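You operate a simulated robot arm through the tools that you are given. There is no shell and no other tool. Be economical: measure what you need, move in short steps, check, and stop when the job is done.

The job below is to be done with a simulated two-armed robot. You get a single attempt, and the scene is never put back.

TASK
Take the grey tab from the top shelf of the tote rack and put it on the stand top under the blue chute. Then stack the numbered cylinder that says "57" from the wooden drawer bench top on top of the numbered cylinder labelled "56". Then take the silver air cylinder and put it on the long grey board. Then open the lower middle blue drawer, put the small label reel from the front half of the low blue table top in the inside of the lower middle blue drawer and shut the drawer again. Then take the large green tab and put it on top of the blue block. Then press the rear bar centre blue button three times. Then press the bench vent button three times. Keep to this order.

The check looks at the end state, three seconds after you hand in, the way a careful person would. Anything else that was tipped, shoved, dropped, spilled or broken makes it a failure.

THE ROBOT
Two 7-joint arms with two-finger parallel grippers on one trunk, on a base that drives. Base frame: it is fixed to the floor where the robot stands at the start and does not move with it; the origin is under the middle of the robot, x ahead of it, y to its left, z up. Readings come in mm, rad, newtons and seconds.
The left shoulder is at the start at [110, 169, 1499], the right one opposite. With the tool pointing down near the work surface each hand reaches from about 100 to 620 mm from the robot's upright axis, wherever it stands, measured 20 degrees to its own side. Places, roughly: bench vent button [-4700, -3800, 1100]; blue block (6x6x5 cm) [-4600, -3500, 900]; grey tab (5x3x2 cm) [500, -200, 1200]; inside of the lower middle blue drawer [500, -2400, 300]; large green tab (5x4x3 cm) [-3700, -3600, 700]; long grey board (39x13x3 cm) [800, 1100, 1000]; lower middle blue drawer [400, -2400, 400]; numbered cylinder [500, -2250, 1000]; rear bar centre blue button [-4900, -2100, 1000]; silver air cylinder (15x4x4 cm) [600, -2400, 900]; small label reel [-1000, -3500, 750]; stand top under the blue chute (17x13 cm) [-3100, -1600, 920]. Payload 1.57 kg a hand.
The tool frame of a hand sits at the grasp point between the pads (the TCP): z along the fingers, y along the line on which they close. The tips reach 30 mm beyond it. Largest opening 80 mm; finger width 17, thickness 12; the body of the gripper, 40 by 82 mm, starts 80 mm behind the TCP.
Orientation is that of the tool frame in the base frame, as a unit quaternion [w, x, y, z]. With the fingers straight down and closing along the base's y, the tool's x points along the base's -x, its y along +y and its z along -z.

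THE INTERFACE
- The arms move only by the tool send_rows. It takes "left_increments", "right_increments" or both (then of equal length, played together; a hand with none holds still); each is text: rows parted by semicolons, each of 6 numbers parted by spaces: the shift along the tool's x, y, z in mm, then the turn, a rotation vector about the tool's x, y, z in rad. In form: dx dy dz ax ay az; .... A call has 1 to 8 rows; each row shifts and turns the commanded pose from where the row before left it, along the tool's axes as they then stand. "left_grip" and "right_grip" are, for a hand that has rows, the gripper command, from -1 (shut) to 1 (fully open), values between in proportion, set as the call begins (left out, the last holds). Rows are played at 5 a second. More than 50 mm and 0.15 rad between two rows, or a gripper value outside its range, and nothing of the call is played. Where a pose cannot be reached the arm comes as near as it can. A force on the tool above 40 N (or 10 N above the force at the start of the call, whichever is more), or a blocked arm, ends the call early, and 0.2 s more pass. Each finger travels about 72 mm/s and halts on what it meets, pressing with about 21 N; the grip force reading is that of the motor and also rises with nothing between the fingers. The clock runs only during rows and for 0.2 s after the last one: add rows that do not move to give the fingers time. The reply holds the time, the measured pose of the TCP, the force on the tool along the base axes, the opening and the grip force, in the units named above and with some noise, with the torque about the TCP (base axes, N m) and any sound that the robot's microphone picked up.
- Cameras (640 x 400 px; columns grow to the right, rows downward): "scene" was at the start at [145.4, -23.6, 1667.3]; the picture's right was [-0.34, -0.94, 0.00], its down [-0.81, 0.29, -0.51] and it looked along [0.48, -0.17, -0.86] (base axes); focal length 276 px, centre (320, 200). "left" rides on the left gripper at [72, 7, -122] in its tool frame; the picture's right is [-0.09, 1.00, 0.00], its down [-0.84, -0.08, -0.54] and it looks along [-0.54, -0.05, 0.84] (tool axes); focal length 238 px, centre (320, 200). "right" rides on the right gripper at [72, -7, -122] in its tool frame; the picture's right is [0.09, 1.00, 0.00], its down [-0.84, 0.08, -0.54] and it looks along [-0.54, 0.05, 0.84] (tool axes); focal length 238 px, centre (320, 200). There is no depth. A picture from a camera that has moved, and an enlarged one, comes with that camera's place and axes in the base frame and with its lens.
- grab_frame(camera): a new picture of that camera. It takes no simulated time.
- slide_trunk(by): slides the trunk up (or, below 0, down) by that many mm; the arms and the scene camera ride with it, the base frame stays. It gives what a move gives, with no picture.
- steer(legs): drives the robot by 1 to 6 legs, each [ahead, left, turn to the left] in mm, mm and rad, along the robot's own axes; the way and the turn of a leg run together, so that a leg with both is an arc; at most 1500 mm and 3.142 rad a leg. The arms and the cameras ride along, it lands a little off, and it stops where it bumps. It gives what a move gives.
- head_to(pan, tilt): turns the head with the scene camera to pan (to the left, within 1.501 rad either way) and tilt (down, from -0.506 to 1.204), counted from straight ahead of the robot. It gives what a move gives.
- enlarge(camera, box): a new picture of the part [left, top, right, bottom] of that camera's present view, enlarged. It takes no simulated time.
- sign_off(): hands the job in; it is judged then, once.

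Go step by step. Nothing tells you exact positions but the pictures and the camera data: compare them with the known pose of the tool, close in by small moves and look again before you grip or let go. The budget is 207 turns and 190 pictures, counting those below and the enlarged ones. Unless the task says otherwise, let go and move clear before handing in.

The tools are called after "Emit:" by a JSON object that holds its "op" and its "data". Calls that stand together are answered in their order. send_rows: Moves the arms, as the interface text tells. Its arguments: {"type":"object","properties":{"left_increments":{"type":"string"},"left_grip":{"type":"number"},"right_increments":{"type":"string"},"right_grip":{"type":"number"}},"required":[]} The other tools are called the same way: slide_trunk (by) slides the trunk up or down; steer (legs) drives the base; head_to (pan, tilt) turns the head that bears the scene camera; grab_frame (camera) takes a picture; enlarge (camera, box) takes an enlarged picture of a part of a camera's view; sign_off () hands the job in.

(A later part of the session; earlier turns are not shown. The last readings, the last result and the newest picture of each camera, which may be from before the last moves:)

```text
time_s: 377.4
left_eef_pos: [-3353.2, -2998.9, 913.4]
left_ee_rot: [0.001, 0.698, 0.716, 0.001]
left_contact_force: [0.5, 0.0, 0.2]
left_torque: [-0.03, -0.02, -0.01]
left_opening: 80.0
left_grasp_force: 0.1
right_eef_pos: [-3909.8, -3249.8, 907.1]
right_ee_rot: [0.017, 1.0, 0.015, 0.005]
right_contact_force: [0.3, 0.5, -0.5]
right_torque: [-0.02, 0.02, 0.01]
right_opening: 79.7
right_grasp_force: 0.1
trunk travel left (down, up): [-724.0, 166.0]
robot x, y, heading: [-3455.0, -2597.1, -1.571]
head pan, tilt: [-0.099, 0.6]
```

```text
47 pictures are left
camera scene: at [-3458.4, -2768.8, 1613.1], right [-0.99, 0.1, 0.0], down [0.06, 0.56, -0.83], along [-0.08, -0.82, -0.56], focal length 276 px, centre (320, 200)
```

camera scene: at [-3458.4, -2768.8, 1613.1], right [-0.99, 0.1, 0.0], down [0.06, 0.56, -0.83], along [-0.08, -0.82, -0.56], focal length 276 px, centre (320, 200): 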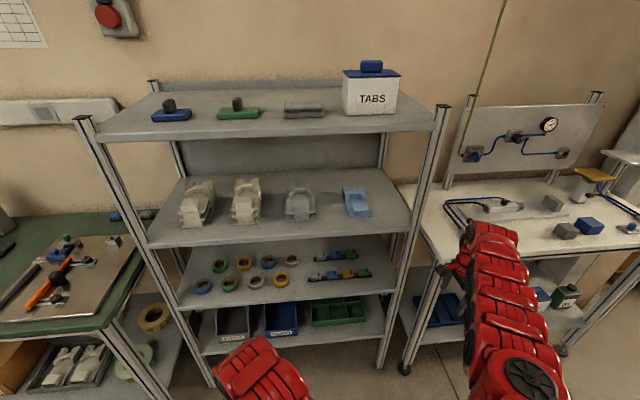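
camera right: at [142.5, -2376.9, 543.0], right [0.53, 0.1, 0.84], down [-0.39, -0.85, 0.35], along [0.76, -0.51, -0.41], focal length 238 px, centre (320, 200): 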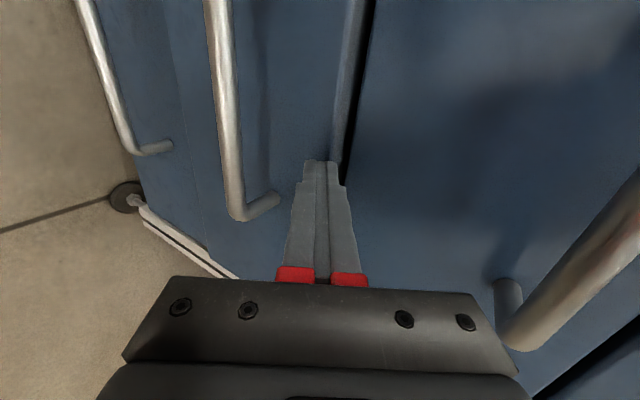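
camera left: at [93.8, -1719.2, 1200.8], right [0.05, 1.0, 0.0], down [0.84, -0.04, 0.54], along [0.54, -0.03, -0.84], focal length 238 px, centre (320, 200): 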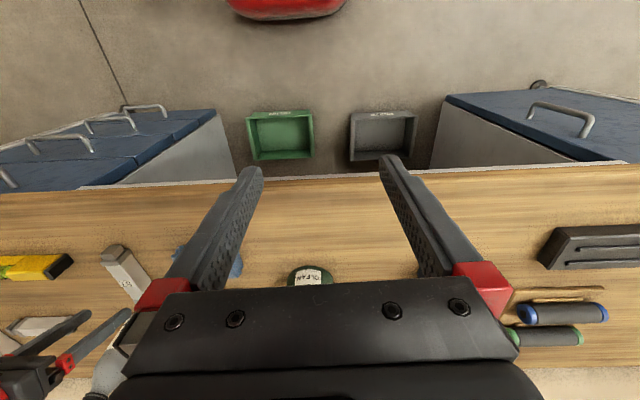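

Emit:
{"op": "enlarge", "data": {"camera": "scene", "box": [296, 230, 392, 290]}}

Emit:
{"op": "enlarge", "data": {"camera": "scene", "box": [448, 90, 640, 260]}}

```text
6.67 times, centred on (344, 260) of scene
camera zoom: at [-3458.4, -2768.8, 1613.1], right [-0.99, 0.1, 0.0], down [0.06, 0.56, -0.83], along [-0.08, -0.82, -0.56], focal length 1840 px, centre (160, -200)
```

zoom: 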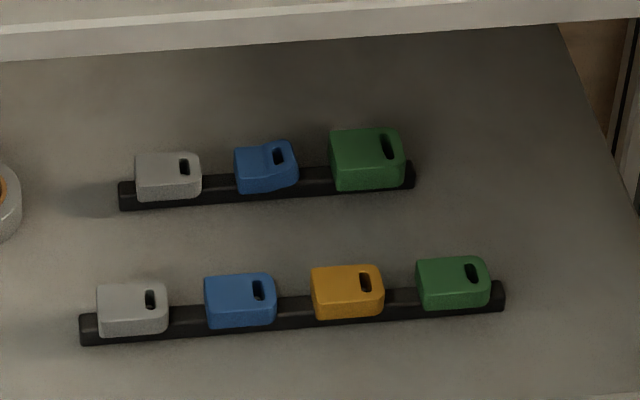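

```text
2.35 times, centred on (544, 175) of scene
camera zoom: at [-3458.4, -2768.8, 1613.1], right [-0.99, 0.1, 0.0], down [0.06, 0.56, -0.83], along [-0.08, -0.82, -0.56], focal length 650 px, centre (-207, 259)
```

zoom: 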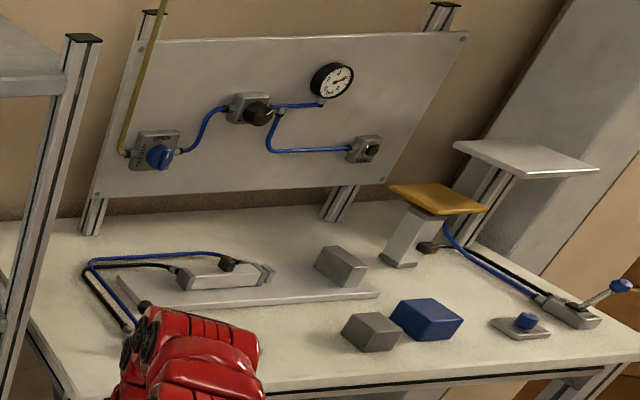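

The large green tab is the rear-rail right one at about [-3683, -3635], 185 mm inside the shelf. I'll set a forward-tilted tool with the fingers closing along x.

Emit:
{"op": "steer", "data": {"legs": [[-100, 0, 0]]}}

Emit:
{"op": "send_rows", "data": {"right_increments": "0 0 0 0 0 -0.148;0 0 0 0 0 -0.148;0 0 0 0 0 -0.148;0 0 0 0 0 -0.148;0 0 0 0 0 -0.148;0 0 0 0 0 -0.148;0 0 0 0 0 -0.148;0 0 0 0 0 -0.148"}}

Emit:
{"op": "send_rows", "data": {"right_increments": "0 0 0 0 0 -0.13;0 0 0 0 0 -0.13;0 0 0 0 0 -0.126;0 0 0 0 -0.14 0;0 0 0 0 -0.14 0;0 0 0 0 -0.14 0;0 0 0 0 -0.14 0;0 0 0 0 -0.14 0"}}

Emit:
{"op": "send_rows", "data": {"right_increments": "0 0 0 0 -0.14 0;0 0 0 0 -0.14 0;0 0 0 0 -0.14 0;0 0 0 0 0 0"}}

Emit:
{"op": "grab_frame", "data": {"camera": "right"}}

```text
time_s: 378.5
left_eef_pos: [-3355.1, -2898.9, 912.3]
left_ee_rot: [0.001, 0.698, 0.717, 0.001]
left_contact_force: [0.1, 0.0, 0.2]
left_torque: [-0.01, 0.02, 0.0]
left_opening: 80.0
left_grasp_force: 0.1
right_eef_pos: [-3912.6, -3148.6, 907.1]
right_ee_rot: [0.018, 1.0, 0.014, 0.006]
right_contact_force: [0.7, -0.2, -0.8]
right_torque: [-0.01, -0.02, 0.01]
right_opening: 80.0
right_grasp_force: 0.0
trunk travel left (down, up): [-724.0, 166.0]
robot x, y, heading: [-3449.6, -2501.0, -1.572]
head pan, tilt: [-0.099, 0.6]
```

```text
time_s: 380.3
left_eef_pos: [-3353.3, -2899.1, 912.3]
left_ee_rot: [0.001, 0.698, 0.717, 0.001]
left_contact_force: [-0.3, 0.7, 0.5]
left_torque: [-0.01, -0.03, -0.01]
left_opening: 80.0
left_grasp_force: 0.0
right_eef_pos: [-3911.4, -3147.8, 907.5]
right_ee_rot: [0.017, 0.821, 0.571, -0.005]
right_contact_force: [-1.3, 0.3, 0.5]
right_torque: [0.01, 0.0, 0.01]
right_opening: 80.1
right_grasp_force: 0.0
trunk travel left (down, up): [-724.0, 166.0]
robot x, y, heading: [-3449.8, -2501.6, -1.572]
head pan, tilt: [-0.099, 0.6]
```

```text
time_s: 382.1
left_eef_pos: [-3353.9, -2897.4, 913.1]
left_ee_rot: [0.001, 0.697, 0.717, 0.001]
left_contact_force: [-0.6, -0.1, 0.5]
left_torque: [-0.03, -0.01, -0.03]
left_opening: 79.9
left_grasp_force: 0.1
right_eef_pos: [-3911.6, -3147.4, 908.7]
right_ee_rot: [0.261, 0.652, 0.667, -0.249]
right_contact_force: [-0.2, -0.2, -0.4]
right_torque: [0.02, 0.0, 0.0]
right_opening: 80.1
right_grasp_force: 0.0
trunk travel left (down, up): [-724.0, 166.0]
robot x, y, heading: [-3446.4, -2500.5, -1.575]
head pan, tilt: [-0.099, 0.6]
```

```text
time_s: 383.1
left_eef_pos: [-3352.4, -2897.6, 913.4]
left_ee_rot: [0.001, 0.697, 0.717, 0.001]
left_contact_force: [0.2, 0.7, -0.3]
left_torque: [0.01, 0.01, 0.0]
left_opening: 80.0
left_grasp_force: 0.0
right_eef_pos: [-3913.1, -3147.4, 908.2]
right_ee_rot: [0.395, 0.586, 0.598, -0.378]
right_contact_force: [-0.2, -1.1, 0.1]
right_torque: [-0.05, -0.03, 0.04]
right_opening: 80.1
right_grasp_force: 0.1
trunk travel left (down, up): [-724.0, 166.0]
robot x, y, heading: [-3451.3, -2500.8, -1.577]
head pan, tilt: [-0.099, 0.6]
```

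```text
44 pictures are left
camera right: at [-3923.8, -3007.3, 891.4], right [1.0, 0.06, -0.07], down [0.06, 0.16, 0.99], along [0.07, -0.98, 0.16], focal length 238 px, centre (320, 200)
```

right: 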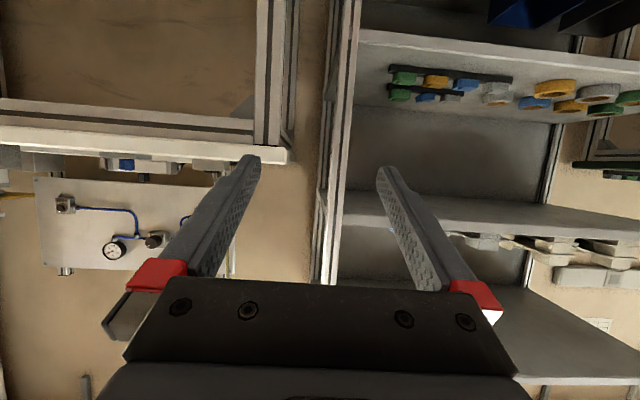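

The camera would hang too low at this tilt, so I'll ease it to about 0.85 rad, lower the trunk and line up in front of the shelf.

Emit:
{"op": "send_rows", "data": {"right_increments": "0 0 0 0 0.105 0;0 0 0 0 0.105 0;0 0 0 0 0.1 0;0 0 0 0 0 0", "right_grip": 0.8}}

Emit:
{"op": "slide_trunk", "data": {"by": -140}}

Emit:
{"op": "steer", "data": {"legs": [[0, 230, 0], [230, 0, 0]]}}

Emit:
{"op": "grab_frame", "data": {"camera": "right"}}

```text
time_s: 384.1
left_eef_pos: [-3354.0, -2898.0, 912.7]
left_ee_rot: [0.001, 0.698, 0.716, 0.001]
left_contact_force: [-0.7, -0.3, 0.1]
left_torque: [0.0, -0.02, 0.03]
left_opening: 80.0
left_grasp_force: 0.0
right_eef_pos: [-3912.0, -3148.3, 909.9]
right_ee_rot: [0.297, 0.638, 0.652, -0.283]
right_contact_force: [0.6, 0.2, -0.2]
right_torque: [0.0, 0.0, 0.03]
right_opening: 71.9
right_grasp_force: 0.0
trunk travel left (down, up): [-724.0, 166.0]
robot x, y, heading: [-3451.7, -2501.0, -1.579]
head pan, tilt: [-0.099, 0.6]
```

```text
time_s: 385.8
left_eef_pos: [-3353.3, -2898.8, 772.7]
left_ee_rot: [0.001, 0.698, 0.716, 0.0]
left_contact_force: [-0.3, -0.3, -0.4]
left_torque: [0.0, -0.02, -0.03]
left_opening: 79.9
left_grasp_force: 0.0
right_eef_pos: [-3912.1, -3147.0, 767.3]
right_ee_rot: [0.296, 0.638, 0.652, -0.283]
right_contact_force: [-0.1, -0.5, -0.1]
right_torque: [0.01, 0.02, 0.02]
right_opening: 72.0
right_grasp_force: 0.0
trunk travel left (down, up): [-584.0, 306.0]
robot x, y, heading: [-3448.0, -2499.3, -1.575]
head pan, tilt: [-0.099, 0.6]
```

```text
time_s: 388.9
left_eef_pos: [-3126.7, -3130.4, 772.5]
left_ee_rot: [0.002, 0.697, 0.717, 0.001]
left_contact_force: [0.6, 0.7, -0.3]
left_torque: [0.02, 0.01, -0.04]
left_opening: 80.0
left_grasp_force: 0.1
right_eef_pos: [-3684.6, -3380.6, 767.1]
right_ee_rot: [0.297, 0.637, 0.653, -0.282]
right_contact_force: [0.2, -0.8, -0.3]
right_torque: [0.01, -0.01, -0.04]
right_opening: 72.3
right_grasp_force: 0.1
trunk travel left (down, up): [-584.0, 306.0]
robot x, y, heading: [-3227.7, -2729.1, -1.573]
head pan, tilt: [-0.099, 0.6]
```

```text
43 pictures are left
camera right: at [-3696.6, -3243.0, 794.5], right [0.99, 0.09, -0.06], down [0.07, -0.15, 0.99], along [0.08, -0.98, -0.15], focal length 238 px, centre (320, 200)
```

right: 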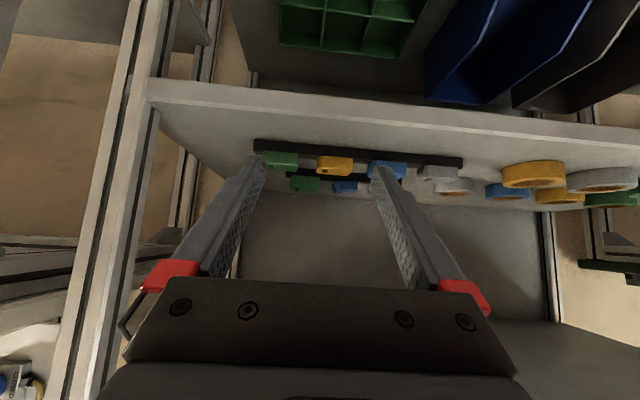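

Emit:
{"op": "steer", "data": {"legs": [[150, 0, 0]]}}

Emit:
{"op": "grab_frame", "data": {"camera": "right"}}

```text
time_s: 390.2
left_eef_pos: [-3127.5, -3281.5, 772.1]
left_ee_rot: [0.001, 0.698, 0.716, 0.001]
left_contact_force: [-0.7, -0.6, 0.1]
left_torque: [0.0, -0.04, -0.02]
left_opening: 79.9
left_grasp_force: 0.0
right_eef_pos: [-3685.4, -3530.8, 767.0]
right_ee_rot: [0.297, 0.637, 0.653, -0.281]
right_contact_force: [0.5, -1.3, -0.2]
right_torque: [0.04, -0.02, -0.03]
right_opening: 72.1
right_grasp_force: 0.1
trunk travel left (down, up): [-584.0, 306.0]
robot x, y, heading: [-3226.0, -2879.4, -1.576]
head pan, tilt: [-0.099, 0.6]
```

```text
42 pictures are left
camera right: at [-3697.4, -3392.6, 794.4], right [0.99, 0.09, -0.06], down [0.07, -0.15, 0.99], along [0.08, -0.98, -0.16], focal length 238 px, centre (320, 200)
```

right: 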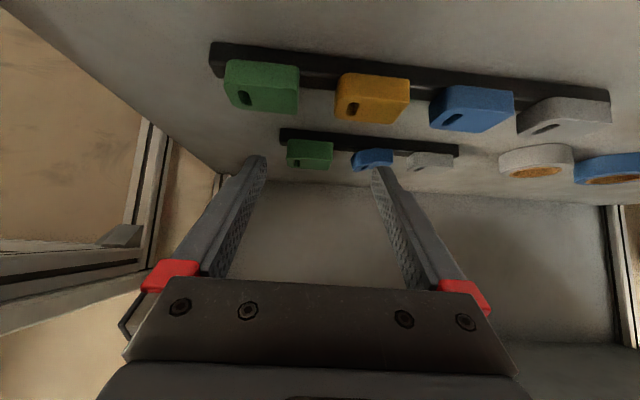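

Tab centre ≈ [-3692, -3637], top ≈ 709. Moving over it with a narrower opening, since the blue tab is only ~22 mm away.

Emit:
{"op": "send_rows", "data": {"right_increments": "0 0 0 0 0 0;0 0 0 0 0 0", "right_grip": 0.55}}

Emit:
{"op": "steer", "data": {"legs": [[75, -8, 0]]}}

Emit:
{"op": "grab_frame", "data": {"camera": "right"}}

```text
time_s: 390.8
left_eef_pos: [-3127.2, -3280.0, 772.3]
left_ee_rot: [0.003, 0.698, 0.716, 0.002]
left_contact_force: [0.1, 0.3, 0.5]
left_torque: [-0.01, 0.02, 0.01]
left_opening: 80.0
left_grasp_force: 0.1
right_eef_pos: [-3685.1, -3530.7, 767.8]
right_ee_rot: [0.297, 0.637, 0.653, -0.282]
right_contact_force: [0.7, 0.2, -0.4]
right_torque: [0.0, -0.03, 0.01]
right_opening: 61.9
right_grasp_force: 0.1
trunk travel left (down, up): [-584.0, 306.0]
robot x, y, heading: [-3222.8, -2882.1, -1.574]
head pan, tilt: [-0.099, 0.6]
```

```text
time_s: 391.9
left_eef_pos: [-3135.5, -3353.8, 772.9]
left_ee_rot: [0.002, 0.698, 0.716, 0.002]
left_contact_force: [0.6, 0.5, 0.4]
left_torque: [0.01, -0.02, 0.02]
left_opening: 80.1
left_grasp_force: 0.1
right_eef_pos: [-3694.4, -3605.4, 767.6]
right_ee_rot: [0.296, 0.637, 0.653, -0.282]
right_contact_force: [-0.2, 0.2, -0.5]
right_torque: [0.0, 0.0, 0.0]
right_opening: 62.1
right_grasp_force: 0.1
trunk travel left (down, up): [-584.0, 306.0]
robot x, y, heading: [-3235.0, -2955.7, -1.572]
head pan, tilt: [-0.099, 0.6]
```

```text
41 pictures are left
camera right: at [-3705.3, -3466.7, 794.2], right [0.99, 0.09, -0.06], down [0.07, -0.15, 0.99], along [0.08, -0.98, -0.16], focal length 238 px, centre (320, 200)
```

right: 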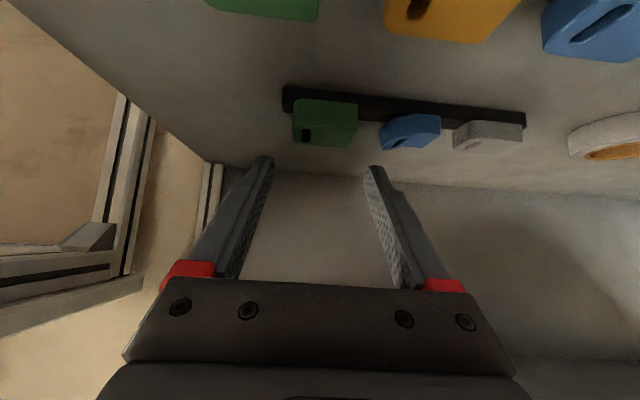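

Emit:
{"op": "send_rows", "data": {"right_increments": "-12.5 2 14 0 0 0;10 0 8.8 0 0 0;10 0 8.8 0 0 0;0 0 0 0 0 0"}}

Emit:
{"op": "grab_frame", "data": {"camera": "right"}}

```text
time_s: 392.9
left_eef_pos: [-3136.0, -3353.7, 773.1]
left_ee_rot: [0.001, 0.697, 0.717, 0.003]
left_contact_force: [-0.2, -1.1, -0.1]
left_torque: [0.01, 0.02, -0.01]
left_opening: 80.1
left_grasp_force: 0.1
right_eef_pos: [-3692.3, -3622.5, 742.4]
right_ee_rot: [0.298, 0.636, 0.653, -0.282]
right_contact_force: [-0.2, 0.2, 1.6]
right_torque: [-0.01, 0.01, -0.02]
right_opening: 62.0
right_grasp_force: 0.1
trunk travel left (down, up): [-584.0, 306.0]
robot x, y, heading: [-3232.4, -2954.2, -1.572]
head pan, tilt: [-0.099, 0.6]
```

```text
40 pictures are left
camera right: at [-3702.9, -3484.4, 768.4], right [0.99, 0.09, -0.06], down [0.07, -0.15, 0.99], along [0.08, -0.98, -0.15], focal length 238 px, centre (320, 200)
```

right: 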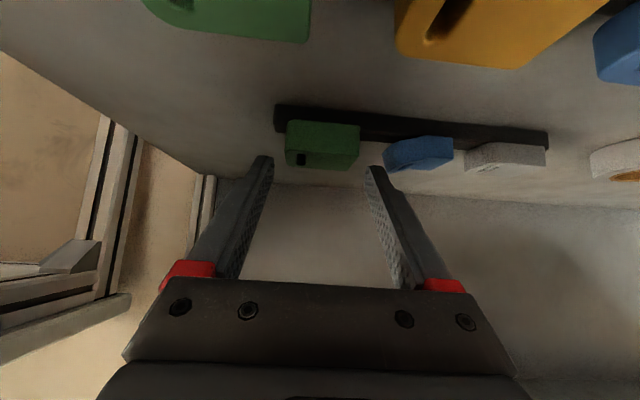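

Emit:
{"op": "send_rows", "data": {"right_increments": "0 1 0 0 0 0;0 0 0 0 0 0;7 0 6.2 0 0 0;7 0 6.2 0 0 0;0 0 0 0 0 0", "right_grip": 0.43}}

Emit:
{"op": "grab_frame", "data": {"camera": "right"}}

```text
time_s: 394.1
left_eef_pos: [-3134.6, -3353.8, 772.0]
left_ee_rot: [0.002, 0.697, 0.717, 0.002]
left_contact_force: [0.3, 0.5, -0.6]
left_torque: [-0.04, 0.0, -0.03]
left_opening: 80.1
left_grasp_force: 0.1
right_eef_pos: [-3690.1, -3623.9, 723.0]
right_ee_rot: [0.298, 0.637, 0.653, -0.282]
right_contact_force: [-0.3, 0.0, -1.1]
right_torque: [0.0, 0.0, -0.01]
right_opening: 57.0
right_grasp_force: 0.0
trunk travel left (down, up): [-584.0, 306.0]
robot x, y, heading: [-3235.5, -2955.8, -1.573]
head pan, tilt: [-0.099, 0.6]
```

```text
39 pictures are left
camera right: at [-3700.4, -3485.6, 750.0], right [0.99, 0.09, -0.06], down [0.07, -0.15, 0.99], along [0.08, -0.98, -0.15], focal length 238 px, centre (320, 200)
```

right: 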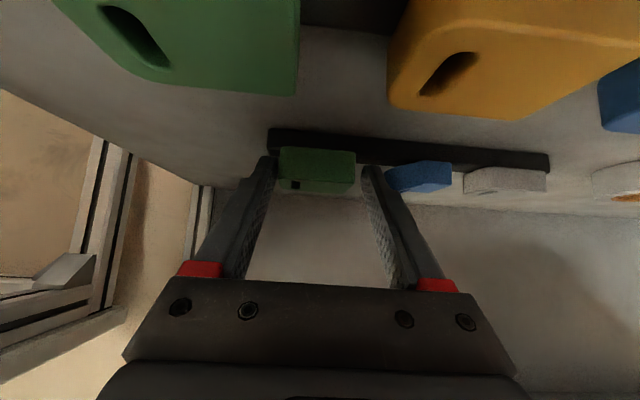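

Emit:
{"op": "send_rows", "data": {"right_increments": "6.5 -1 5.8 0 0 0;0 0 0 0 0 0"}}

Emit:
{"op": "send_rows", "data": {"right_increments": "0 0 0 0 0 0;0 0 0 0 0 0;0 0 0 0 0 0", "right_grip": -1}}

Emit:
{"op": "send_rows", "data": {"right_increments": "-7.5 0 -6.6 0 0 0;-11 0 -10 0 0 0;-11 0 -10 0 0 0;0 0 0 0 0 0"}}

Emit:
{"op": "grab_frame", "data": {"camera": "right"}}

```text
time_s: 394.7
left_eef_pos: [-3135.1, -3351.2, 774.6]
left_ee_rot: [0.002, 0.698, 0.717, 0.0]
left_contact_force: [-0.3, -0.4, 0.4]
left_torque: [-0.01, -0.02, -0.02]
left_opening: 80.1
left_grasp_force: 0.0
right_eef_pos: [-3689.1, -3624.0, 721.5]
right_ee_rot: [0.299, 0.634, 0.652, -0.288]
right_contact_force: [1.2, 2.3, 34.3]
right_torque: [-0.61, 1.02, -0.11]
right_opening: 56.7
right_grasp_force: 0.1
trunk travel left (down, up): [-584.0, 306.0]
robot x, y, heading: [-3233.9, -2952.3, -1.571]
head pan, tilt: [-0.099, 0.6]
```

```text
time_s: 395.2
left_eef_pos: [-3135.1, -3352.8, 772.5]
left_ee_rot: [0.002, 0.697, 0.717, 0.001]
left_contact_force: [1.6, -0.5, -0.8]
left_torque: [-0.01, 0.02, -0.02]
left_opening: 79.9
left_grasp_force: 0.0
right_eef_pos: [-3692.5, -3627.4, 723.2]
right_ee_rot: [0.298, 0.635, 0.65, -0.292]
right_contact_force: [-1.2, -3.8, 12.1]
right_torque: [-0.28, -0.03, 0.08]
right_opening: 46.7
right_grasp_force: 20.9
trunk travel left (down, up): [-584.0, 306.0]
robot x, y, heading: [-3230.5, -2956.3, -1.577]
head pan, tilt: [-0.099, 0.6]
stopped in row 2 (right hand): the force on the tool passed its limit at 45 N (the readings are from after the stop); the commanded pose is now the measured one
```

```text
time_s: 396.2
left_eef_pos: [-3136.1, -3354.3, 771.7]
left_ee_rot: [0.002, 0.698, 0.717, 0.002]
left_contact_force: [-0.3, 0.3, -0.6]
left_torque: [-0.03, -0.01, -0.01]
left_opening: 80.2
left_grasp_force: 0.0
right_eef_pos: [-3694.7, -3625.9, 757.4]
right_ee_rot: [0.297, 0.636, 0.651, -0.288]
right_contact_force: [-0.4, 0.1, -0.6]
right_torque: [0.0, -0.02, 0.04]
right_opening: 46.7
right_grasp_force: 21.0
trunk travel left (down, up): [-584.0, 306.0]
robot x, y, heading: [-3230.1, -2956.4, -1.576]
head pan, tilt: [-0.099, 0.6]
```

```text
38 pictures are left
camera right: at [-3705.3, -3486.4, 784.1], right [0.99, 0.09, -0.07], down [0.08, -0.14, 0.99], along [0.08, -0.99, -0.15], focal length 238 px, centre (320, 200)
```

right: 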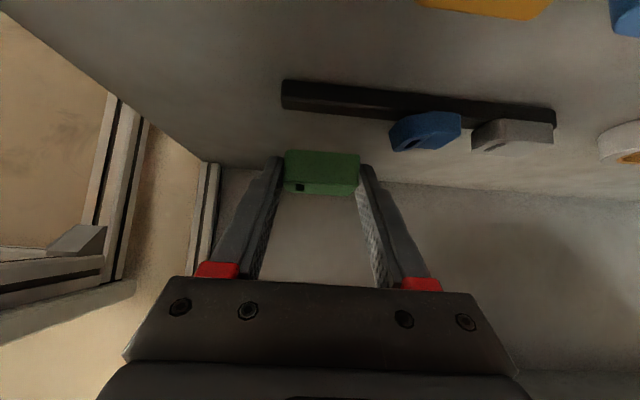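

The green tab is lifted out. Backing out, raising, and moving over to the pneumatic bench.

Emit:
{"op": "steer", "data": {"legs": [[-330, 0, 0]]}}

Emit:
{"op": "slide_trunk", "data": {"by": 300}}

Emit:
{"op": "steer", "data": {"legs": [[0, -840, 0]]}}

Emit:
{"op": "head_to", "data": {"pan": -0.45, "tilt": 0.7}}

Emit:
{"op": "grab_frame", "data": {"camera": "scene"}}

Emit:
{"op": "grab_frame", "data": {"camera": "right"}}

```text
time_s: 398.5
left_eef_pos: [-3138.2, -3014.8, 772.2]
left_ee_rot: [0.002, 0.701, 0.713, 0.002]
left_contact_force: [0.9, 0.8, 0.0]
left_torque: [0.02, 0.03, 0.0]
left_opening: 79.7
left_grasp_force: 0.1
right_eef_pos: [-3699.7, -3279.7, 758.9]
right_ee_rot: [0.296, 0.64, 0.647, -0.29]
right_contact_force: [1.1, 0.1, 0.2]
right_torque: [0.02, 0.01, 0.02]
right_opening: 46.6
right_grasp_force: 21.3
trunk travel left (down, up): [-584.0, 306.0]
robot x, y, heading: [-3231.7, -2615.4, -1.589]
head pan, tilt: [-0.099, 0.6]
```

```text
time_s: 401.5
left_eef_pos: [-3137.5, -3016.2, 1073.4]
left_ee_rot: [0.001, 0.701, 0.713, 0.002]
left_contact_force: [0.4, -0.5, -0.6]
left_torque: [0.01, 0.0, -0.03]
left_opening: 79.9
left_grasp_force: 0.0
right_eef_pos: [-3699.0, -3280.4, 1058.1]
right_ee_rot: [0.296, 0.639, 0.648, -0.29]
right_contact_force: [-0.2, 0.2, 0.2]
right_torque: [-0.03, 0.0, 0.01]
right_opening: 46.7
right_grasp_force: 21.2
trunk travel left (down, up): [-884.0, 6.0]
robot x, y, heading: [-3232.9, -2611.5, -1.585]
head pan, tilt: [-0.099, 0.6]
```

```text
time_s: 405.9
left_eef_pos: [-3951.9, -3015.9, 1073.6]
left_ee_rot: [0.001, 0.687, 0.726, 0.001]
left_contact_force: [0.9, 0.1, 0.3]
left_torque: [-0.02, -0.01, 0.02]
left_opening: 80.0
left_grasp_force: 0.1
right_eef_pos: [-4502.1, -3302.6, 1059.2]
right_ee_rot: [0.301, 0.626, 0.661, -0.284]
right_contact_force: [0.5, -0.7, -0.8]
right_torque: [-0.02, 0.01, -0.04]
right_opening: 46.7
right_grasp_force: 20.6
trunk travel left (down, up): [-884.0, 6.0]
robot x, y, heading: [-4058.6, -2620.6, -1.543]
head pan, tilt: [-0.099, 0.6]
```

```text
time_s: 406.7
left_eef_pos: [-3951.3, -3016.3, 1072.3]
left_ee_rot: [0.002, 0.688, 0.726, 0.002]
left_contact_force: [1.3, 0.7, -0.5]
left_torque: [0.01, 0.0, -0.03]
left_opening: 79.9
left_grasp_force: 0.1
right_eef_pos: [-4501.9, -3303.1, 1058.9]
right_ee_rot: [0.302, 0.626, 0.661, -0.283]
right_contact_force: [0.1, -0.1, -0.7]
right_torque: [0.0, 0.02, 0.0]
right_opening: 46.5
right_grasp_force: 21.2
trunk travel left (down, up): [-884.0, 6.0]
robot x, y, heading: [-4062.4, -2616.3, -1.552]
head pan, tilt: [-0.45, 0.7]
```

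```text
37 pictures are left
camera scene: at [-4091.2, -2778.5, 1764.5], right [-0.91, 0.41, 0.0], down [0.27, 0.59, -0.76], along [-0.32, -0.7, -0.64], focal length 276 px, centre (320, 200)
```

scene: 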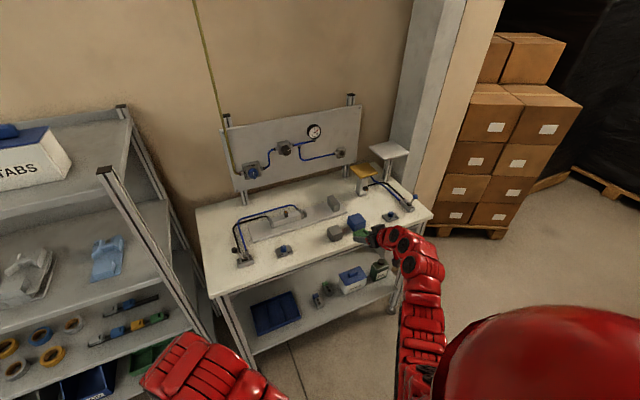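

```text
36 pictures are left
camera right: at [-4516.6, -3164.4, 1084.1], right [0.99, 0.11, -0.07], down [0.08, -0.14, 0.99], along [0.1, -0.98, -0.15], focal length 238 px, centre (320, 200)
```

right: 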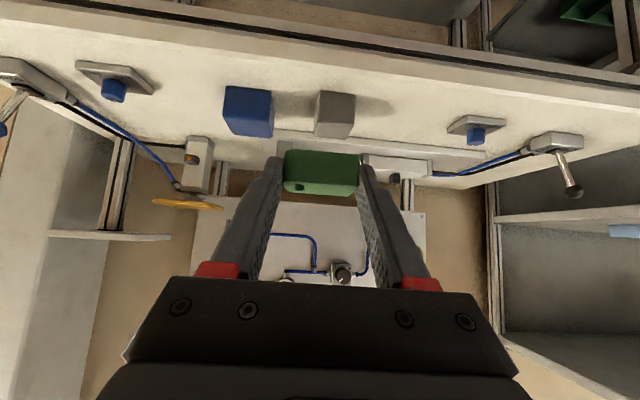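

The blue block's top is centred at [-4594, -3493, 939]. Moving the tab above it.

Emit:
{"op": "steer", "data": {"legs": [[0, -95, 0], [165, 0, 0]]}}

Emit:
{"op": "grab_frame", "data": {"camera": "right"}}

Emit:
{"op": "enlarge", "data": {"camera": "scene", "box": [290, 160, 450, 260]}}

```text
time_s: 408.9
left_eef_pos: [-4044.3, -3184.5, 1074.2]
left_ee_rot: [0.002, 0.687, 0.726, 0.001]
left_contact_force: [-0.2, 0.3, 0.3]
left_torque: [-0.01, -0.01, 0.02]
left_opening: 80.3
left_grasp_force: 0.1
right_eef_pos: [-4593.2, -3472.9, 1058.9]
right_ee_rot: [0.302, 0.626, 0.661, -0.284]
right_contact_force: [0.5, 0.2, 0.6]
right_torque: [0.0, 0.03, 0.0]
right_opening: 46.7
right_grasp_force: 21.0
trunk travel left (down, up): [-884.0, 6.0]
robot x, y, heading: [-4155.4, -2791.6, -1.54]
head pan, tilt: [-0.45, 0.7]
```

```text
35 pictures are left
camera right: at [-4608.3, -3334.1, 1085.2], right [0.99, 0.12, -0.07], down [0.08, -0.14, 0.99], along [0.1, -0.98, -0.14], focal length 238 px, centre (320, 200)
```

right: 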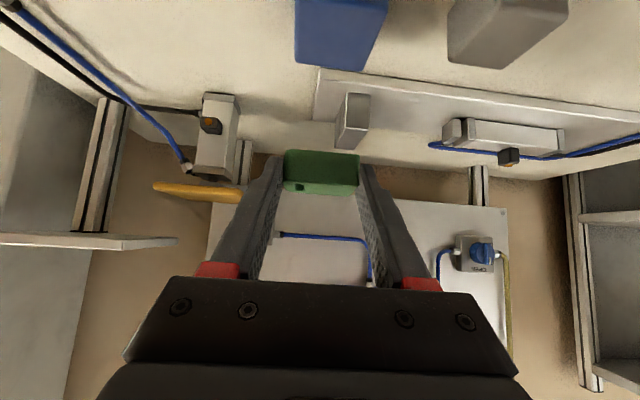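

```text
4.00 times, centred on (370, 210) of scene
camera zoom: at [-4183.4, -2946.3, 1764.8], right [-0.91, 0.41, 0.0], down [0.26, 0.59, -0.77], along [-0.31, -0.7, -0.64], focal length 1104 px, centre (120, 160)
```

zoom: 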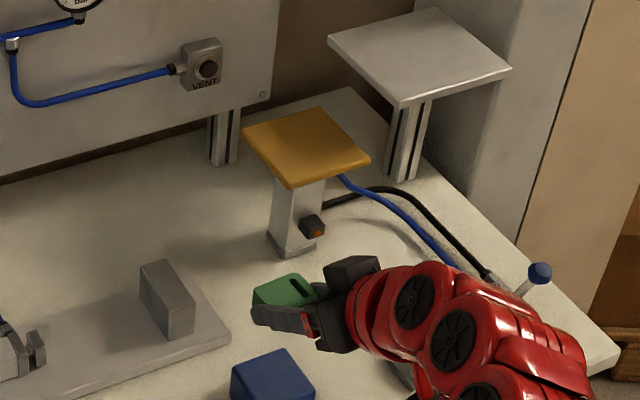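

Emit:
{"op": "send_rows", "data": {"right_increments": "-3.3 8 3.7 0 0 0;11.2 0 9.9 0 0 0;11.2 0 9.9 0 0 0;11.2 0 9.9 0 0 0;9 0 8 0 0 0;0 0 0 0 0 0"}}

Emit:
{"op": "grab_frame", "data": {"camera": "right"}}

Emit:
{"op": "enlarge", "data": {"camera": "scene", "box": [310, 205, 406, 265]}}

```text
time_s: 410.3
left_eef_pos: [-4043.2, -3187.5, 1073.0]
left_ee_rot: [0.002, 0.687, 0.727, 0.003]
left_contact_force: [-0.1, 0.3, 0.5]
left_torque: [0.0, 0.01, 0.04]
left_opening: 79.7
left_grasp_force: 0.0
right_eef_pos: [-4585.1, -3478.8, 1002.0]
right_ee_rot: [0.302, 0.626, 0.661, -0.283]
right_contact_force: [0.8, -0.3, -0.1]
right_torque: [0.02, 0.01, -0.02]
right_opening: 46.6
right_grasp_force: 20.6
trunk travel left (down, up): [-884.0, 6.0]
robot x, y, heading: [-4152.1, -2792.4, -1.542]
head pan, tilt: [-0.45, 0.7]
```

```text
33 pictures are left
camera right: at [-4600.5, -3341.2, 1027.3], right [0.99, 0.12, -0.07], down [0.08, -0.14, 0.99], along [0.11, -0.98, -0.15], focal length 238 px, centre (320, 200)
```

right: 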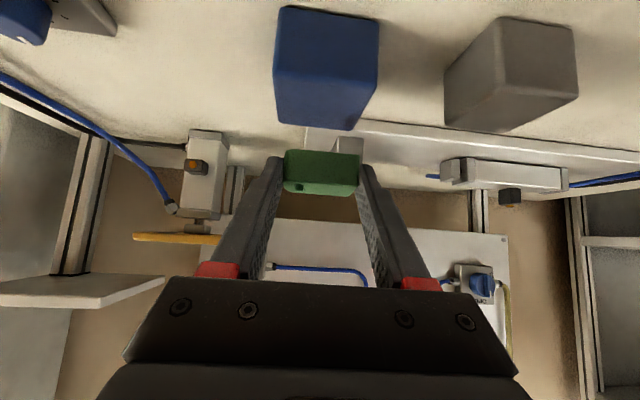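

```text
6.67 times, centred on (358, 235) of scene
camera zoom: at [-4184.2, -2949.1, 1764.5], right [-0.91, 0.41, 0.0], down [0.26, 0.59, -0.76], along [-0.31, -0.7, -0.64], focal length 1840 px, centre (67, -33)
```

zoom: 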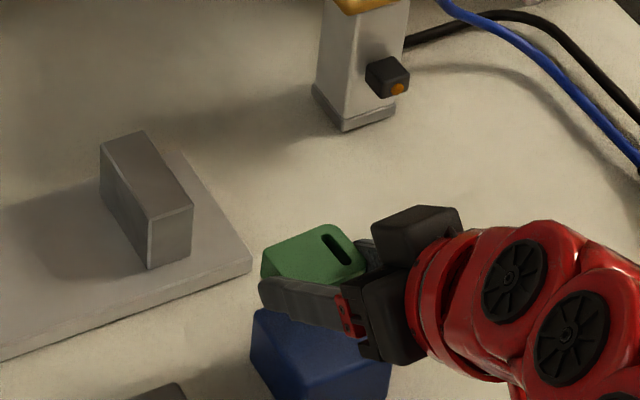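

Emit:
{"op": "send_rows", "data": {"right_increments": "6.6 0 -7.5 0 0 0;6 0 5.3 0 0 0;6 0 5.3 0 0 0;0 0 0 0 0 0"}}

Emit:
{"op": "send_rows", "data": {"right_increments": "1.5 0 1.3 0 0 0;1.5 0 1.3 0 0 0;1.5 0 1.3 0 0 0;0 0 0 0 0 0"}}

Emit:
{"op": "enlarge", "data": {"camera": "scene", "box": [310, 205, 406, 265]}}

```text
time_s: 411.3
left_eef_pos: [-4043.9, -3186.9, 1073.2]
left_ee_rot: [0.002, 0.687, 0.727, 0.002]
left_contact_force: [-0.8, 0.7, 0.7]
left_torque: [-0.01, 0.01, 0.0]
left_opening: 80.0
left_grasp_force: 0.0
right_eef_pos: [-4586.8, -3469.2, 985.6]
right_ee_rot: [0.302, 0.626, 0.661, -0.284]
right_contact_force: [-0.2, 0.5, -0.6]
right_torque: [0.01, -0.02, -0.01]
right_opening: 46.8
right_grasp_force: 21.0
trunk travel left (down, up): [-884.0, 6.0]
robot x, y, heading: [-4153.2, -2789.7, -1.542]
head pan, tilt: [-0.45, 0.7]
```

```text
time_s: 412.3
left_eef_pos: [-4044.1, -3185.9, 1072.6]
left_ee_rot: [0.002, 0.687, 0.727, 0.002]
left_contact_force: [-0.1, 0.0, -0.2]
left_torque: [-0.01, 0.03, 0.03]
left_opening: 80.0
left_grasp_force: 0.2
right_eef_pos: [-4585.7, -3469.1, 981.6]
right_ee_rot: [0.301, 0.626, 0.661, -0.284]
right_contact_force: [0.1, 0.0, 0.0]
right_torque: [0.0, 0.03, -0.01]
right_opening: 46.4
right_grasp_force: 21.1
trunk travel left (down, up): [-884.0, 6.0]
robot x, y, heading: [-4152.2, -2792.9, -1.544]
head pan, tilt: [-0.45, 0.7]
```

```text
6.67 times, centred on (358, 235) of scene
camera zoom: at [-4184.2, -2949.0, 1764.5], right [-0.91, 0.41, 0.0], down [0.26, 0.59, -0.76], along [-0.31, -0.7, -0.64], focal length 1840 px, centre (67, -33)
```

zoom: 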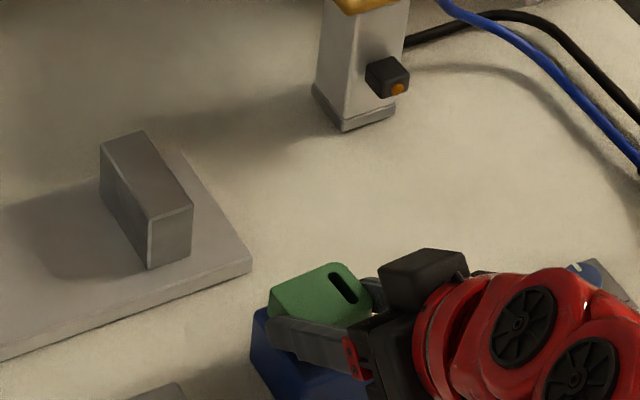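

Emit:
{"op": "send_rows", "data": {"right_increments": "3.3 0 -3.7 0 0 0;1.5 0 1.3 0 0 0;1.5 0 1.3 0 0 0;0 0 0 0 0 0"}}

Emit:
{"op": "send_rows", "data": {"right_increments": "1.5 0 1.3 0 0 0;1.5 0 1.3 0 0 0;0 0 0 0 0 0"}}

```text
time_s: 413.3
left_eef_pos: [-4043.3, -3185.7, 1072.1]
left_ee_rot: [0.001, 0.687, 0.727, 0.002]
left_contact_force: [-0.4, 0.4, -0.6]
left_torque: [-0.01, 0.0, 0.0]
left_opening: 79.8
left_grasp_force: 0.1
right_eef_pos: [-4585.7, -3463.3, 977.0]
right_ee_rot: [0.301, 0.626, 0.661, -0.283]
right_contact_force: [0.2, 0.9, -0.4]
right_torque: [-0.02, 0.0, 0.01]
right_opening: 46.6
right_grasp_force: 21.4
trunk travel left (down, up): [-884.0, 6.0]
robot x, y, heading: [-4152.7, -2790.1, -1.541]
head pan, tilt: [-0.45, 0.7]
```

```text
time_s: 414.1
left_eef_pos: [-4042.7, -3187.1, 1073.1]
left_ee_rot: [0.002, 0.687, 0.726, 0.002]
left_contact_force: [-0.4, 0.2, -0.9]
left_torque: [-0.01, -0.02, -0.01]
left_opening: 79.9
left_grasp_force: 0.1
right_eef_pos: [-4586.8, -3464.3, 971.5]
right_ee_rot: [0.302, 0.626, 0.661, -0.283]
right_contact_force: [-0.5, 0.6, 0.5]
right_torque: [0.0, 0.05, 0.02]
right_opening: 47.0
right_grasp_force: 21.3
trunk travel left (down, up): [-884.0, 6.0]
robot x, y, heading: [-4151.0, -2792.1, -1.54]
head pan, tilt: [-0.45, 0.7]
```

Emit:
{"op": "send_rows", "data": {"right_increments": "1.5 0 1.3 0 0 0;1.5 0 1.3 0 0 0;0 0 0 0 0 0"}}

Emit:
{"op": "send_rows", "data": {"right_increments": "1.5 0 1.3 0 0 0;1.5 0 1.3 0 0 0;0 0 0 0 0 0"}}

Emit:
{"op": "enlarge", "data": {"camera": "scene", "box": [310, 205, 406, 265]}}

```text
time_s: 414.9
left_eef_pos: [-4042.6, -3183.8, 1073.3]
left_ee_rot: [0.002, 0.687, 0.727, 0.001]
left_contact_force: [0.5, 0.1, 0.5]
left_torque: [0.02, 0.03, 0.02]
left_opening: 80.1
left_grasp_force: 0.1
right_eef_pos: [-4587.2, -3464.2, 970.8]
right_ee_rot: [0.302, 0.625, 0.66, -0.287]
right_contact_force: [-4.8, -2.1, 19.9]
right_torque: [-0.42, 0.11, -0.1]
right_opening: 46.6
right_grasp_force: 20.8
trunk travel left (down, up): [-884.0, 6.0]
robot x, y, heading: [-4155.1, -2792.6, -1.547]
head pan, tilt: [-0.45, 0.7]
```

```text
time_s: 415.7
left_eef_pos: [-4042.4, -3185.2, 1072.8]
left_ee_rot: [0.002, 0.687, 0.726, 0.001]
left_contact_force: [-0.9, -0.1, -0.3]
left_torque: [-0.01, 0.0, 0.0]
left_opening: 80.0
left_grasp_force: 0.1
right_eef_pos: [-4585.8, -3466.4, 971.5]
right_ee_rot: [0.304, 0.625, 0.658, -0.29]
right_contact_force: [1.1, 3.1, 16.7]
right_torque: [-0.22, -0.2, 0.12]
right_opening: 46.5
right_grasp_force: 20.8
trunk travel left (down, up): [-884.0, 6.0]
robot x, y, heading: [-4149.4, -2791.1, -1.542]
head pan, tilt: [-0.45, 0.7]
stopped in row 3 (right hand): the force on the tool passed its limit at 41 N (the readings are from after the stop); the commanded pose is now the measured one
```

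```text
6.67 times, centred on (358, 235) of scene
camera zoom: at [-4183.1, -2947.1, 1764.4], right [-0.91, 0.41, 0.0], down [0.26, 0.59, -0.77], along [-0.32, -0.7, -0.64], focal length 1840 px, centre (67, -33)
```

zoom: 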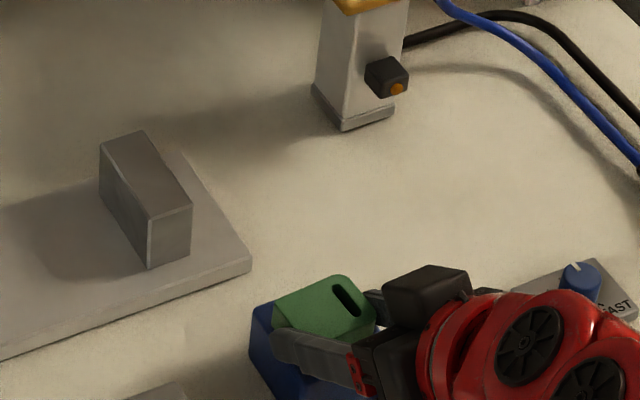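

The tab rests on the block. Easing up and releasing.

Emit:
{"op": "send_rows", "data": {"right_increments": "-0.8 0 -0.7 0 0 0;0 0 0 0 0 0"}}

Emit:
{"op": "send_rows", "data": {"right_increments": "0 0 0 0 0 0;0 0 0 0 0 0;0 0 0 0 0 0", "right_grip": 0.6}}

Emit:
{"op": "send_rows", "data": {"right_increments": "-11 0 -10 0 0 0;-22 0 -20 0 0 0;-22 0 -20 0 0 0;-15 0 -13 0 0 0;0 0 0 0 0 0"}}

Emit:
{"op": "enlarge", "data": {"camera": "right", "box": [200, 0, 440, 200]}}

```text
time_s: 416.3
left_eef_pos: [-4042.9, -3184.9, 1072.8]
left_ee_rot: [0.001, 0.687, 0.727, 0.001]
left_contact_force: [-0.7, 0.4, 0.1]
left_torque: [0.04, 0.01, 0.01]
left_opening: 79.9
left_grasp_force: 0.0
right_eef_pos: [-4587.2, -3465.2, 971.8]
right_ee_rot: [0.303, 0.624, 0.659, -0.289]
right_contact_force: [-2.8, -5.8, 15.2]
right_torque: [-0.39, -0.02, -0.06]
right_opening: 46.7
right_grasp_force: 21.2
trunk travel left (down, up): [-884.0, 6.0]
robot x, y, heading: [-4154.3, -2790.3, -1.543]
head pan, tilt: [-0.45, 0.7]
```

```text
time_s: 417.1
left_eef_pos: [-4043.1, -3185.4, 1073.5]
left_ee_rot: [0.002, 0.688, 0.726, 0.0]
left_contact_force: [0.0, 0.4, -0.1]
left_torque: [0.02, 0.03, -0.05]
left_opening: 80.1
left_grasp_force: 0.0
right_eef_pos: [-4588.2, -3463.9, 970.7]
right_ee_rot: [0.303, 0.625, 0.658, -0.29]
right_contact_force: [-4.1, -1.6, 19.3]
right_torque: [-0.31, -0.01, -0.12]
right_opening: 59.3
right_grasp_force: 0.0
trunk travel left (down, up): [-884.0, 6.0]
robot x, y, heading: [-4151.1, -2790.2, -1.548]
head pan, tilt: [-0.45, 0.7]
```

```text
time_s: 418.3
left_eef_pos: [-4044.2, -3186.7, 1073.0]
left_ee_rot: [0.003, 0.687, 0.726, 0.002]
left_contact_force: [-0.4, 0.5, 1.5]
left_torque: [0.01, 0.0, 0.0]
left_opening: 79.9
left_grasp_force: 0.1
right_eef_pos: [-4587.3, -3461.8, 1063.7]
right_ee_rot: [0.302, 0.626, 0.659, -0.287]
right_contact_force: [-0.6, -0.4, 0.6]
right_torque: [0.0, 0.0, -0.01]
right_opening: 63.7
right_grasp_force: 0.1
trunk travel left (down, up): [-884.0, 6.0]
robot x, y, heading: [-4153.1, -2790.5, -1.541]
head pan, tilt: [-0.45, 0.7]
```

```text
2.00 times, centred on (320, 100) of right
camera zoom: at [-4600.9, -3323.8, 1088.9], right [0.99, 0.11, -0.07], down [0.08, -0.13, 0.99], along [0.1, -0.99, -0.14], focal length 477 px, centre (320, 400)
```

zoom: 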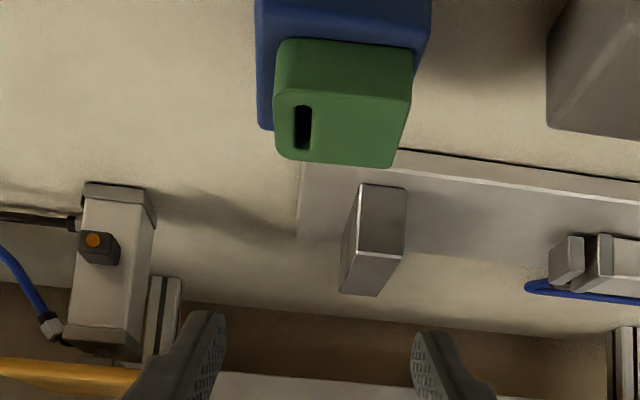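

The green tab sits squarely on the blue block. Now I'll back off and turn toward the device on the white table for the rear bar button.

Emit:
{"op": "steer", "data": {"legs": [[-300, 0, 0], [0, 0, -1.6]]}}

Emit:
{"op": "head_to", "data": {"pan": -0.5, "tilt": 0.6}}

Emit:
{"op": "grab_frame", "data": {"camera": "scene"}}

```text
time_s: 424.4
left_eef_pos: [-4566.2, -2553.9, 1073.5]
left_ee_rot: [0.003, 1.0, -0.016, 0.0]
left_contact_force: [-0.1, 0.0, -0.2]
left_torque: [0.01, -0.01, 0.01]
left_opening: 79.9
left_grasp_force: 0.0
right_eef_pos: [-4792.2, -1989.0, 1063.4]
right_ee_rot: [-0.007, 0.908, -0.016, -0.418]
right_contact_force: [-0.3, 0.7, 0.7]
right_torque: [-0.01, 0.01, -0.01]
right_opening: 64.0
right_grasp_force: 0.0
trunk travel left (down, up): [-884.0, 6.0]
robot x, y, heading: [-4164.5, -2481.4, 3.079]
head pan, tilt: [-0.45, 0.7]
```

```text
time_s: 425.1
left_eef_pos: [-4564.8, -2553.7, 1073.4]
left_ee_rot: [0.002, 1.0, -0.017, 0.0]
left_contact_force: [-0.8, -0.7, -0.1]
left_torque: [0.02, 0.0, -0.02]
left_opening: 80.2
left_grasp_force: 0.0
right_eef_pos: [-4792.2, -1988.9, 1064.9]
right_ee_rot: [-0.007, 0.909, -0.015, -0.417]
right_contact_force: [-0.3, -1.1, -0.1]
right_torque: [-0.04, -0.01, 0.02]
right_opening: 64.0
right_grasp_force: 0.1
trunk travel left (down, up): [-884.0, 6.0]
robot x, y, heading: [-4161.9, -2480.0, 3.08]
head pan, tilt: [-0.499, 0.6]
```

```text
28 pictures are left
camera scene: at [-4315.3, -2428.9, 1773.1], right [0.53, 0.85, 0.0], down [0.48, -0.3, -0.82], along [-0.7, 0.44, -0.57], focal length 276 px, centre (320, 200)
```

scene: 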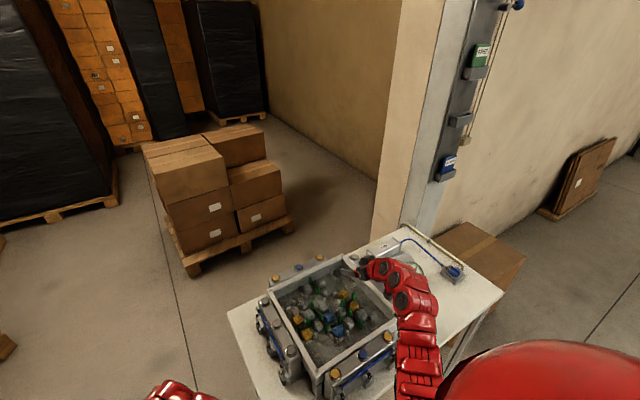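

Emit:
{"op": "enlarge", "data": {"camera": "scene", "box": [230, 230, 422, 400]}}

Emit:
{"op": "grab_frame", "data": {"camera": "right"}}

```text
2.35 times, centred on (326, 315) of scene
camera zoom: at [-4315.3, -2428.9, 1773.1], right [0.53, 0.85, 0.0], down [0.48, -0.3, -0.82], along [-0.7, 0.44, -0.57], focal length 650 px, centre (306, -71)
```

zoom: 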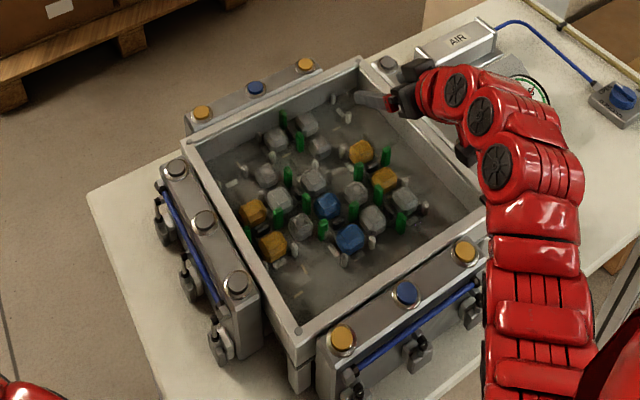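

```text
26 pictures are left
camera right: at [-4653.9, -1987.9, 1088.5], right [0.02, -1.0, -0.07], down [-0.14, -0.07, 0.99], along [-0.99, -0.01, -0.14], focal length 238 px, centre (320, 200)
```

right: 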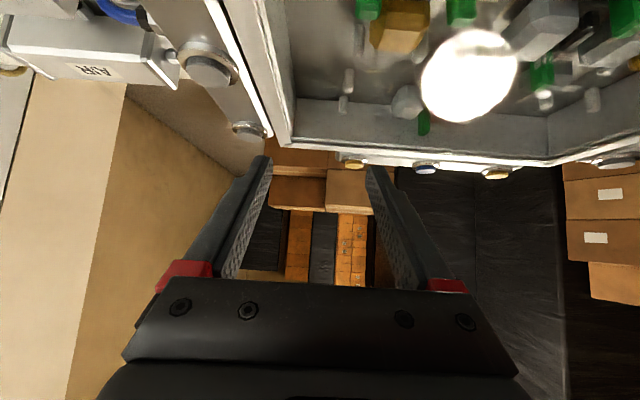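

The rear bar's centre blue button is at about [-4949, -2124, 995]. I'll back up, make the tool steeper with closed fingers, then come over it.

Emit:
{"op": "steer", "data": {"legs": [[-150, 0, 0], [0, 144, 0]]}}

Emit:
{"op": "send_rows", "data": {"right_increments": "0 0 0 0 0.125 0;0 0 0 0 0.125 0;0 0 0 0 0.125 0;0 0 0 0 0.125 0;0 0 0 0 0 0", "right_grip": -1}}

Emit:
{"op": "grab_frame", "data": {"camera": "right"}}

```text
time_s: 427.4
left_eef_pos: [-4427.1, -2705.7, 1073.4]
left_ee_rot: [0.004, 1.0, -0.015, 0.0]
left_contact_force: [-0.3, -0.2, -0.2]
left_torque: [-0.02, -0.03, 0.01]
left_opening: 79.9
left_grasp_force: 0.0
right_eef_pos: [-4656.0, -2141.8, 1062.4]
right_ee_rot: [-0.006, 0.909, -0.014, -0.417]
right_contact_force: [-0.1, -0.4, -0.4]
right_torque: [0.02, 0.03, 0.01]
right_opening: 64.2
right_grasp_force: 0.0
trunk travel left (down, up): [-884.0, 6.0]
robot x, y, heading: [-4019.4, -2630.0, 3.084]
head pan, tilt: [-0.499, 0.6]
```

```text
time_s: 428.6
left_eef_pos: [-4427.3, -2707.1, 1072.7]
left_ee_rot: [0.002, 1.0, -0.015, -0.001]
left_contact_force: [-1.9, 0.5, 0.5]
left_torque: [0.01, -0.03, -0.04]
left_opening: 79.8
left_grasp_force: 0.0
right_eef_pos: [-4655.9, -2142.2, 1064.1]
right_ee_rot: [-0.002, 0.984, -0.016, -0.178]
right_contact_force: [0.7, 0.5, -0.1]
right_torque: [-0.01, 0.01, 0.03]
right_opening: 0.0
right_grasp_force: 20.7
trunk travel left (down, up): [-884.0, 6.0]
robot x, y, heading: [-4023.9, -2632.8, 3.078]
head pan, tilt: [-0.499, 0.6]
```

```text
25 pictures are left
camera right: at [-4545.9, -2138.8, 1152.3], right [0.05, -1.0, -0.03], down [-0.59, -0.06, 0.8], along [-0.8, -0.02, -0.6], focal length 238 px, centre (320, 200)
```

right: 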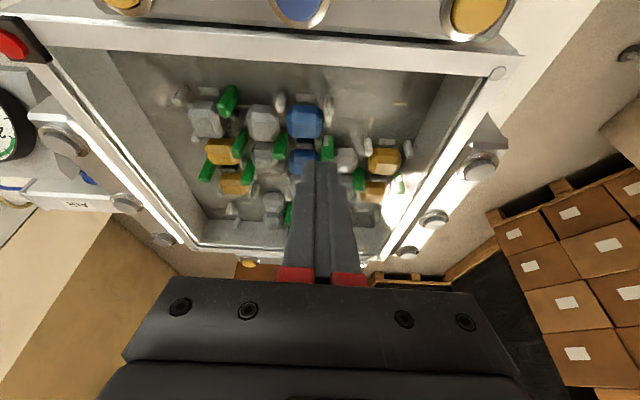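

Emit:
{"op": "steer", "data": {"legs": [[250, 0, 0]]}}

Emit:
{"op": "grab_frame", "data": {"camera": "right"}}

Emit:
{"op": "enlarge", "data": {"camera": "scene", "box": [180, 200, 420, 350]}}

```text
time_s: 430.4
left_eef_pos: [-4676.5, -2693.5, 1073.3]
left_ee_rot: [0.003, 1.0, -0.013, -0.001]
left_contact_force: [0.1, -0.9, -0.1]
left_torque: [-0.03, -0.01, 0.0]
left_opening: 79.9
left_grasp_force: 0.0
right_eef_pos: [-4907.5, -2129.0, 1064.0]
right_ee_rot: [-0.003, 0.983, -0.014, -0.181]
right_contact_force: [-0.5, -0.1, -0.5]
right_torque: [-0.02, -0.01, 0.03]
right_opening: 0.0
right_grasp_force: 21.3
trunk travel left (down, up): [-884.0, 6.0]
robot x, y, heading: [-4276.6, -2615.3, 3.084]
head pan, tilt: [-0.499, 0.6]
```

```text
24 pictures are left
camera right: at [-4798.1, -2126.1, 1152.7], right [0.06, -1.0, -0.03], down [-0.59, -0.06, 0.8], along [-0.8, -0.03, -0.59], focal length 238 px, centre (320, 200)
```

right: 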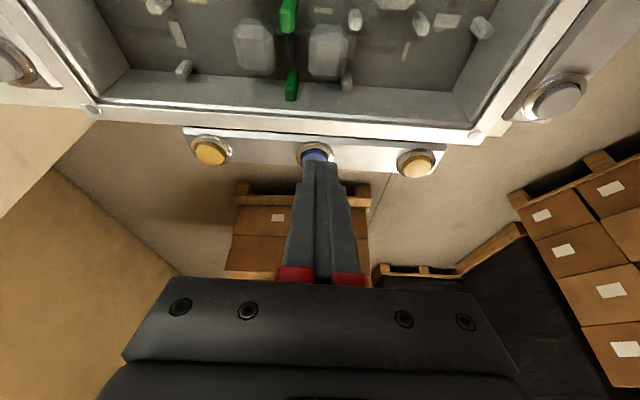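

```text
2.67 times, centred on (300, 275) of scene
camera zoom: at [-4427.0, -2566.5, 1773.3], right [0.53, 0.85, 0.0], down [0.48, -0.3, -0.83], along [-0.7, 0.43, -0.56], focal length 736 px, centre (373, 0)
```

zoom: 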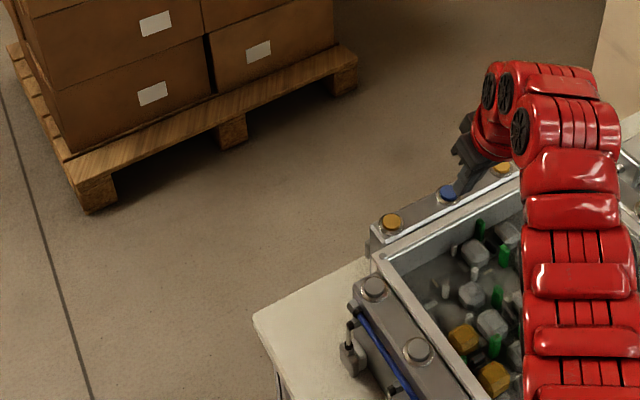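

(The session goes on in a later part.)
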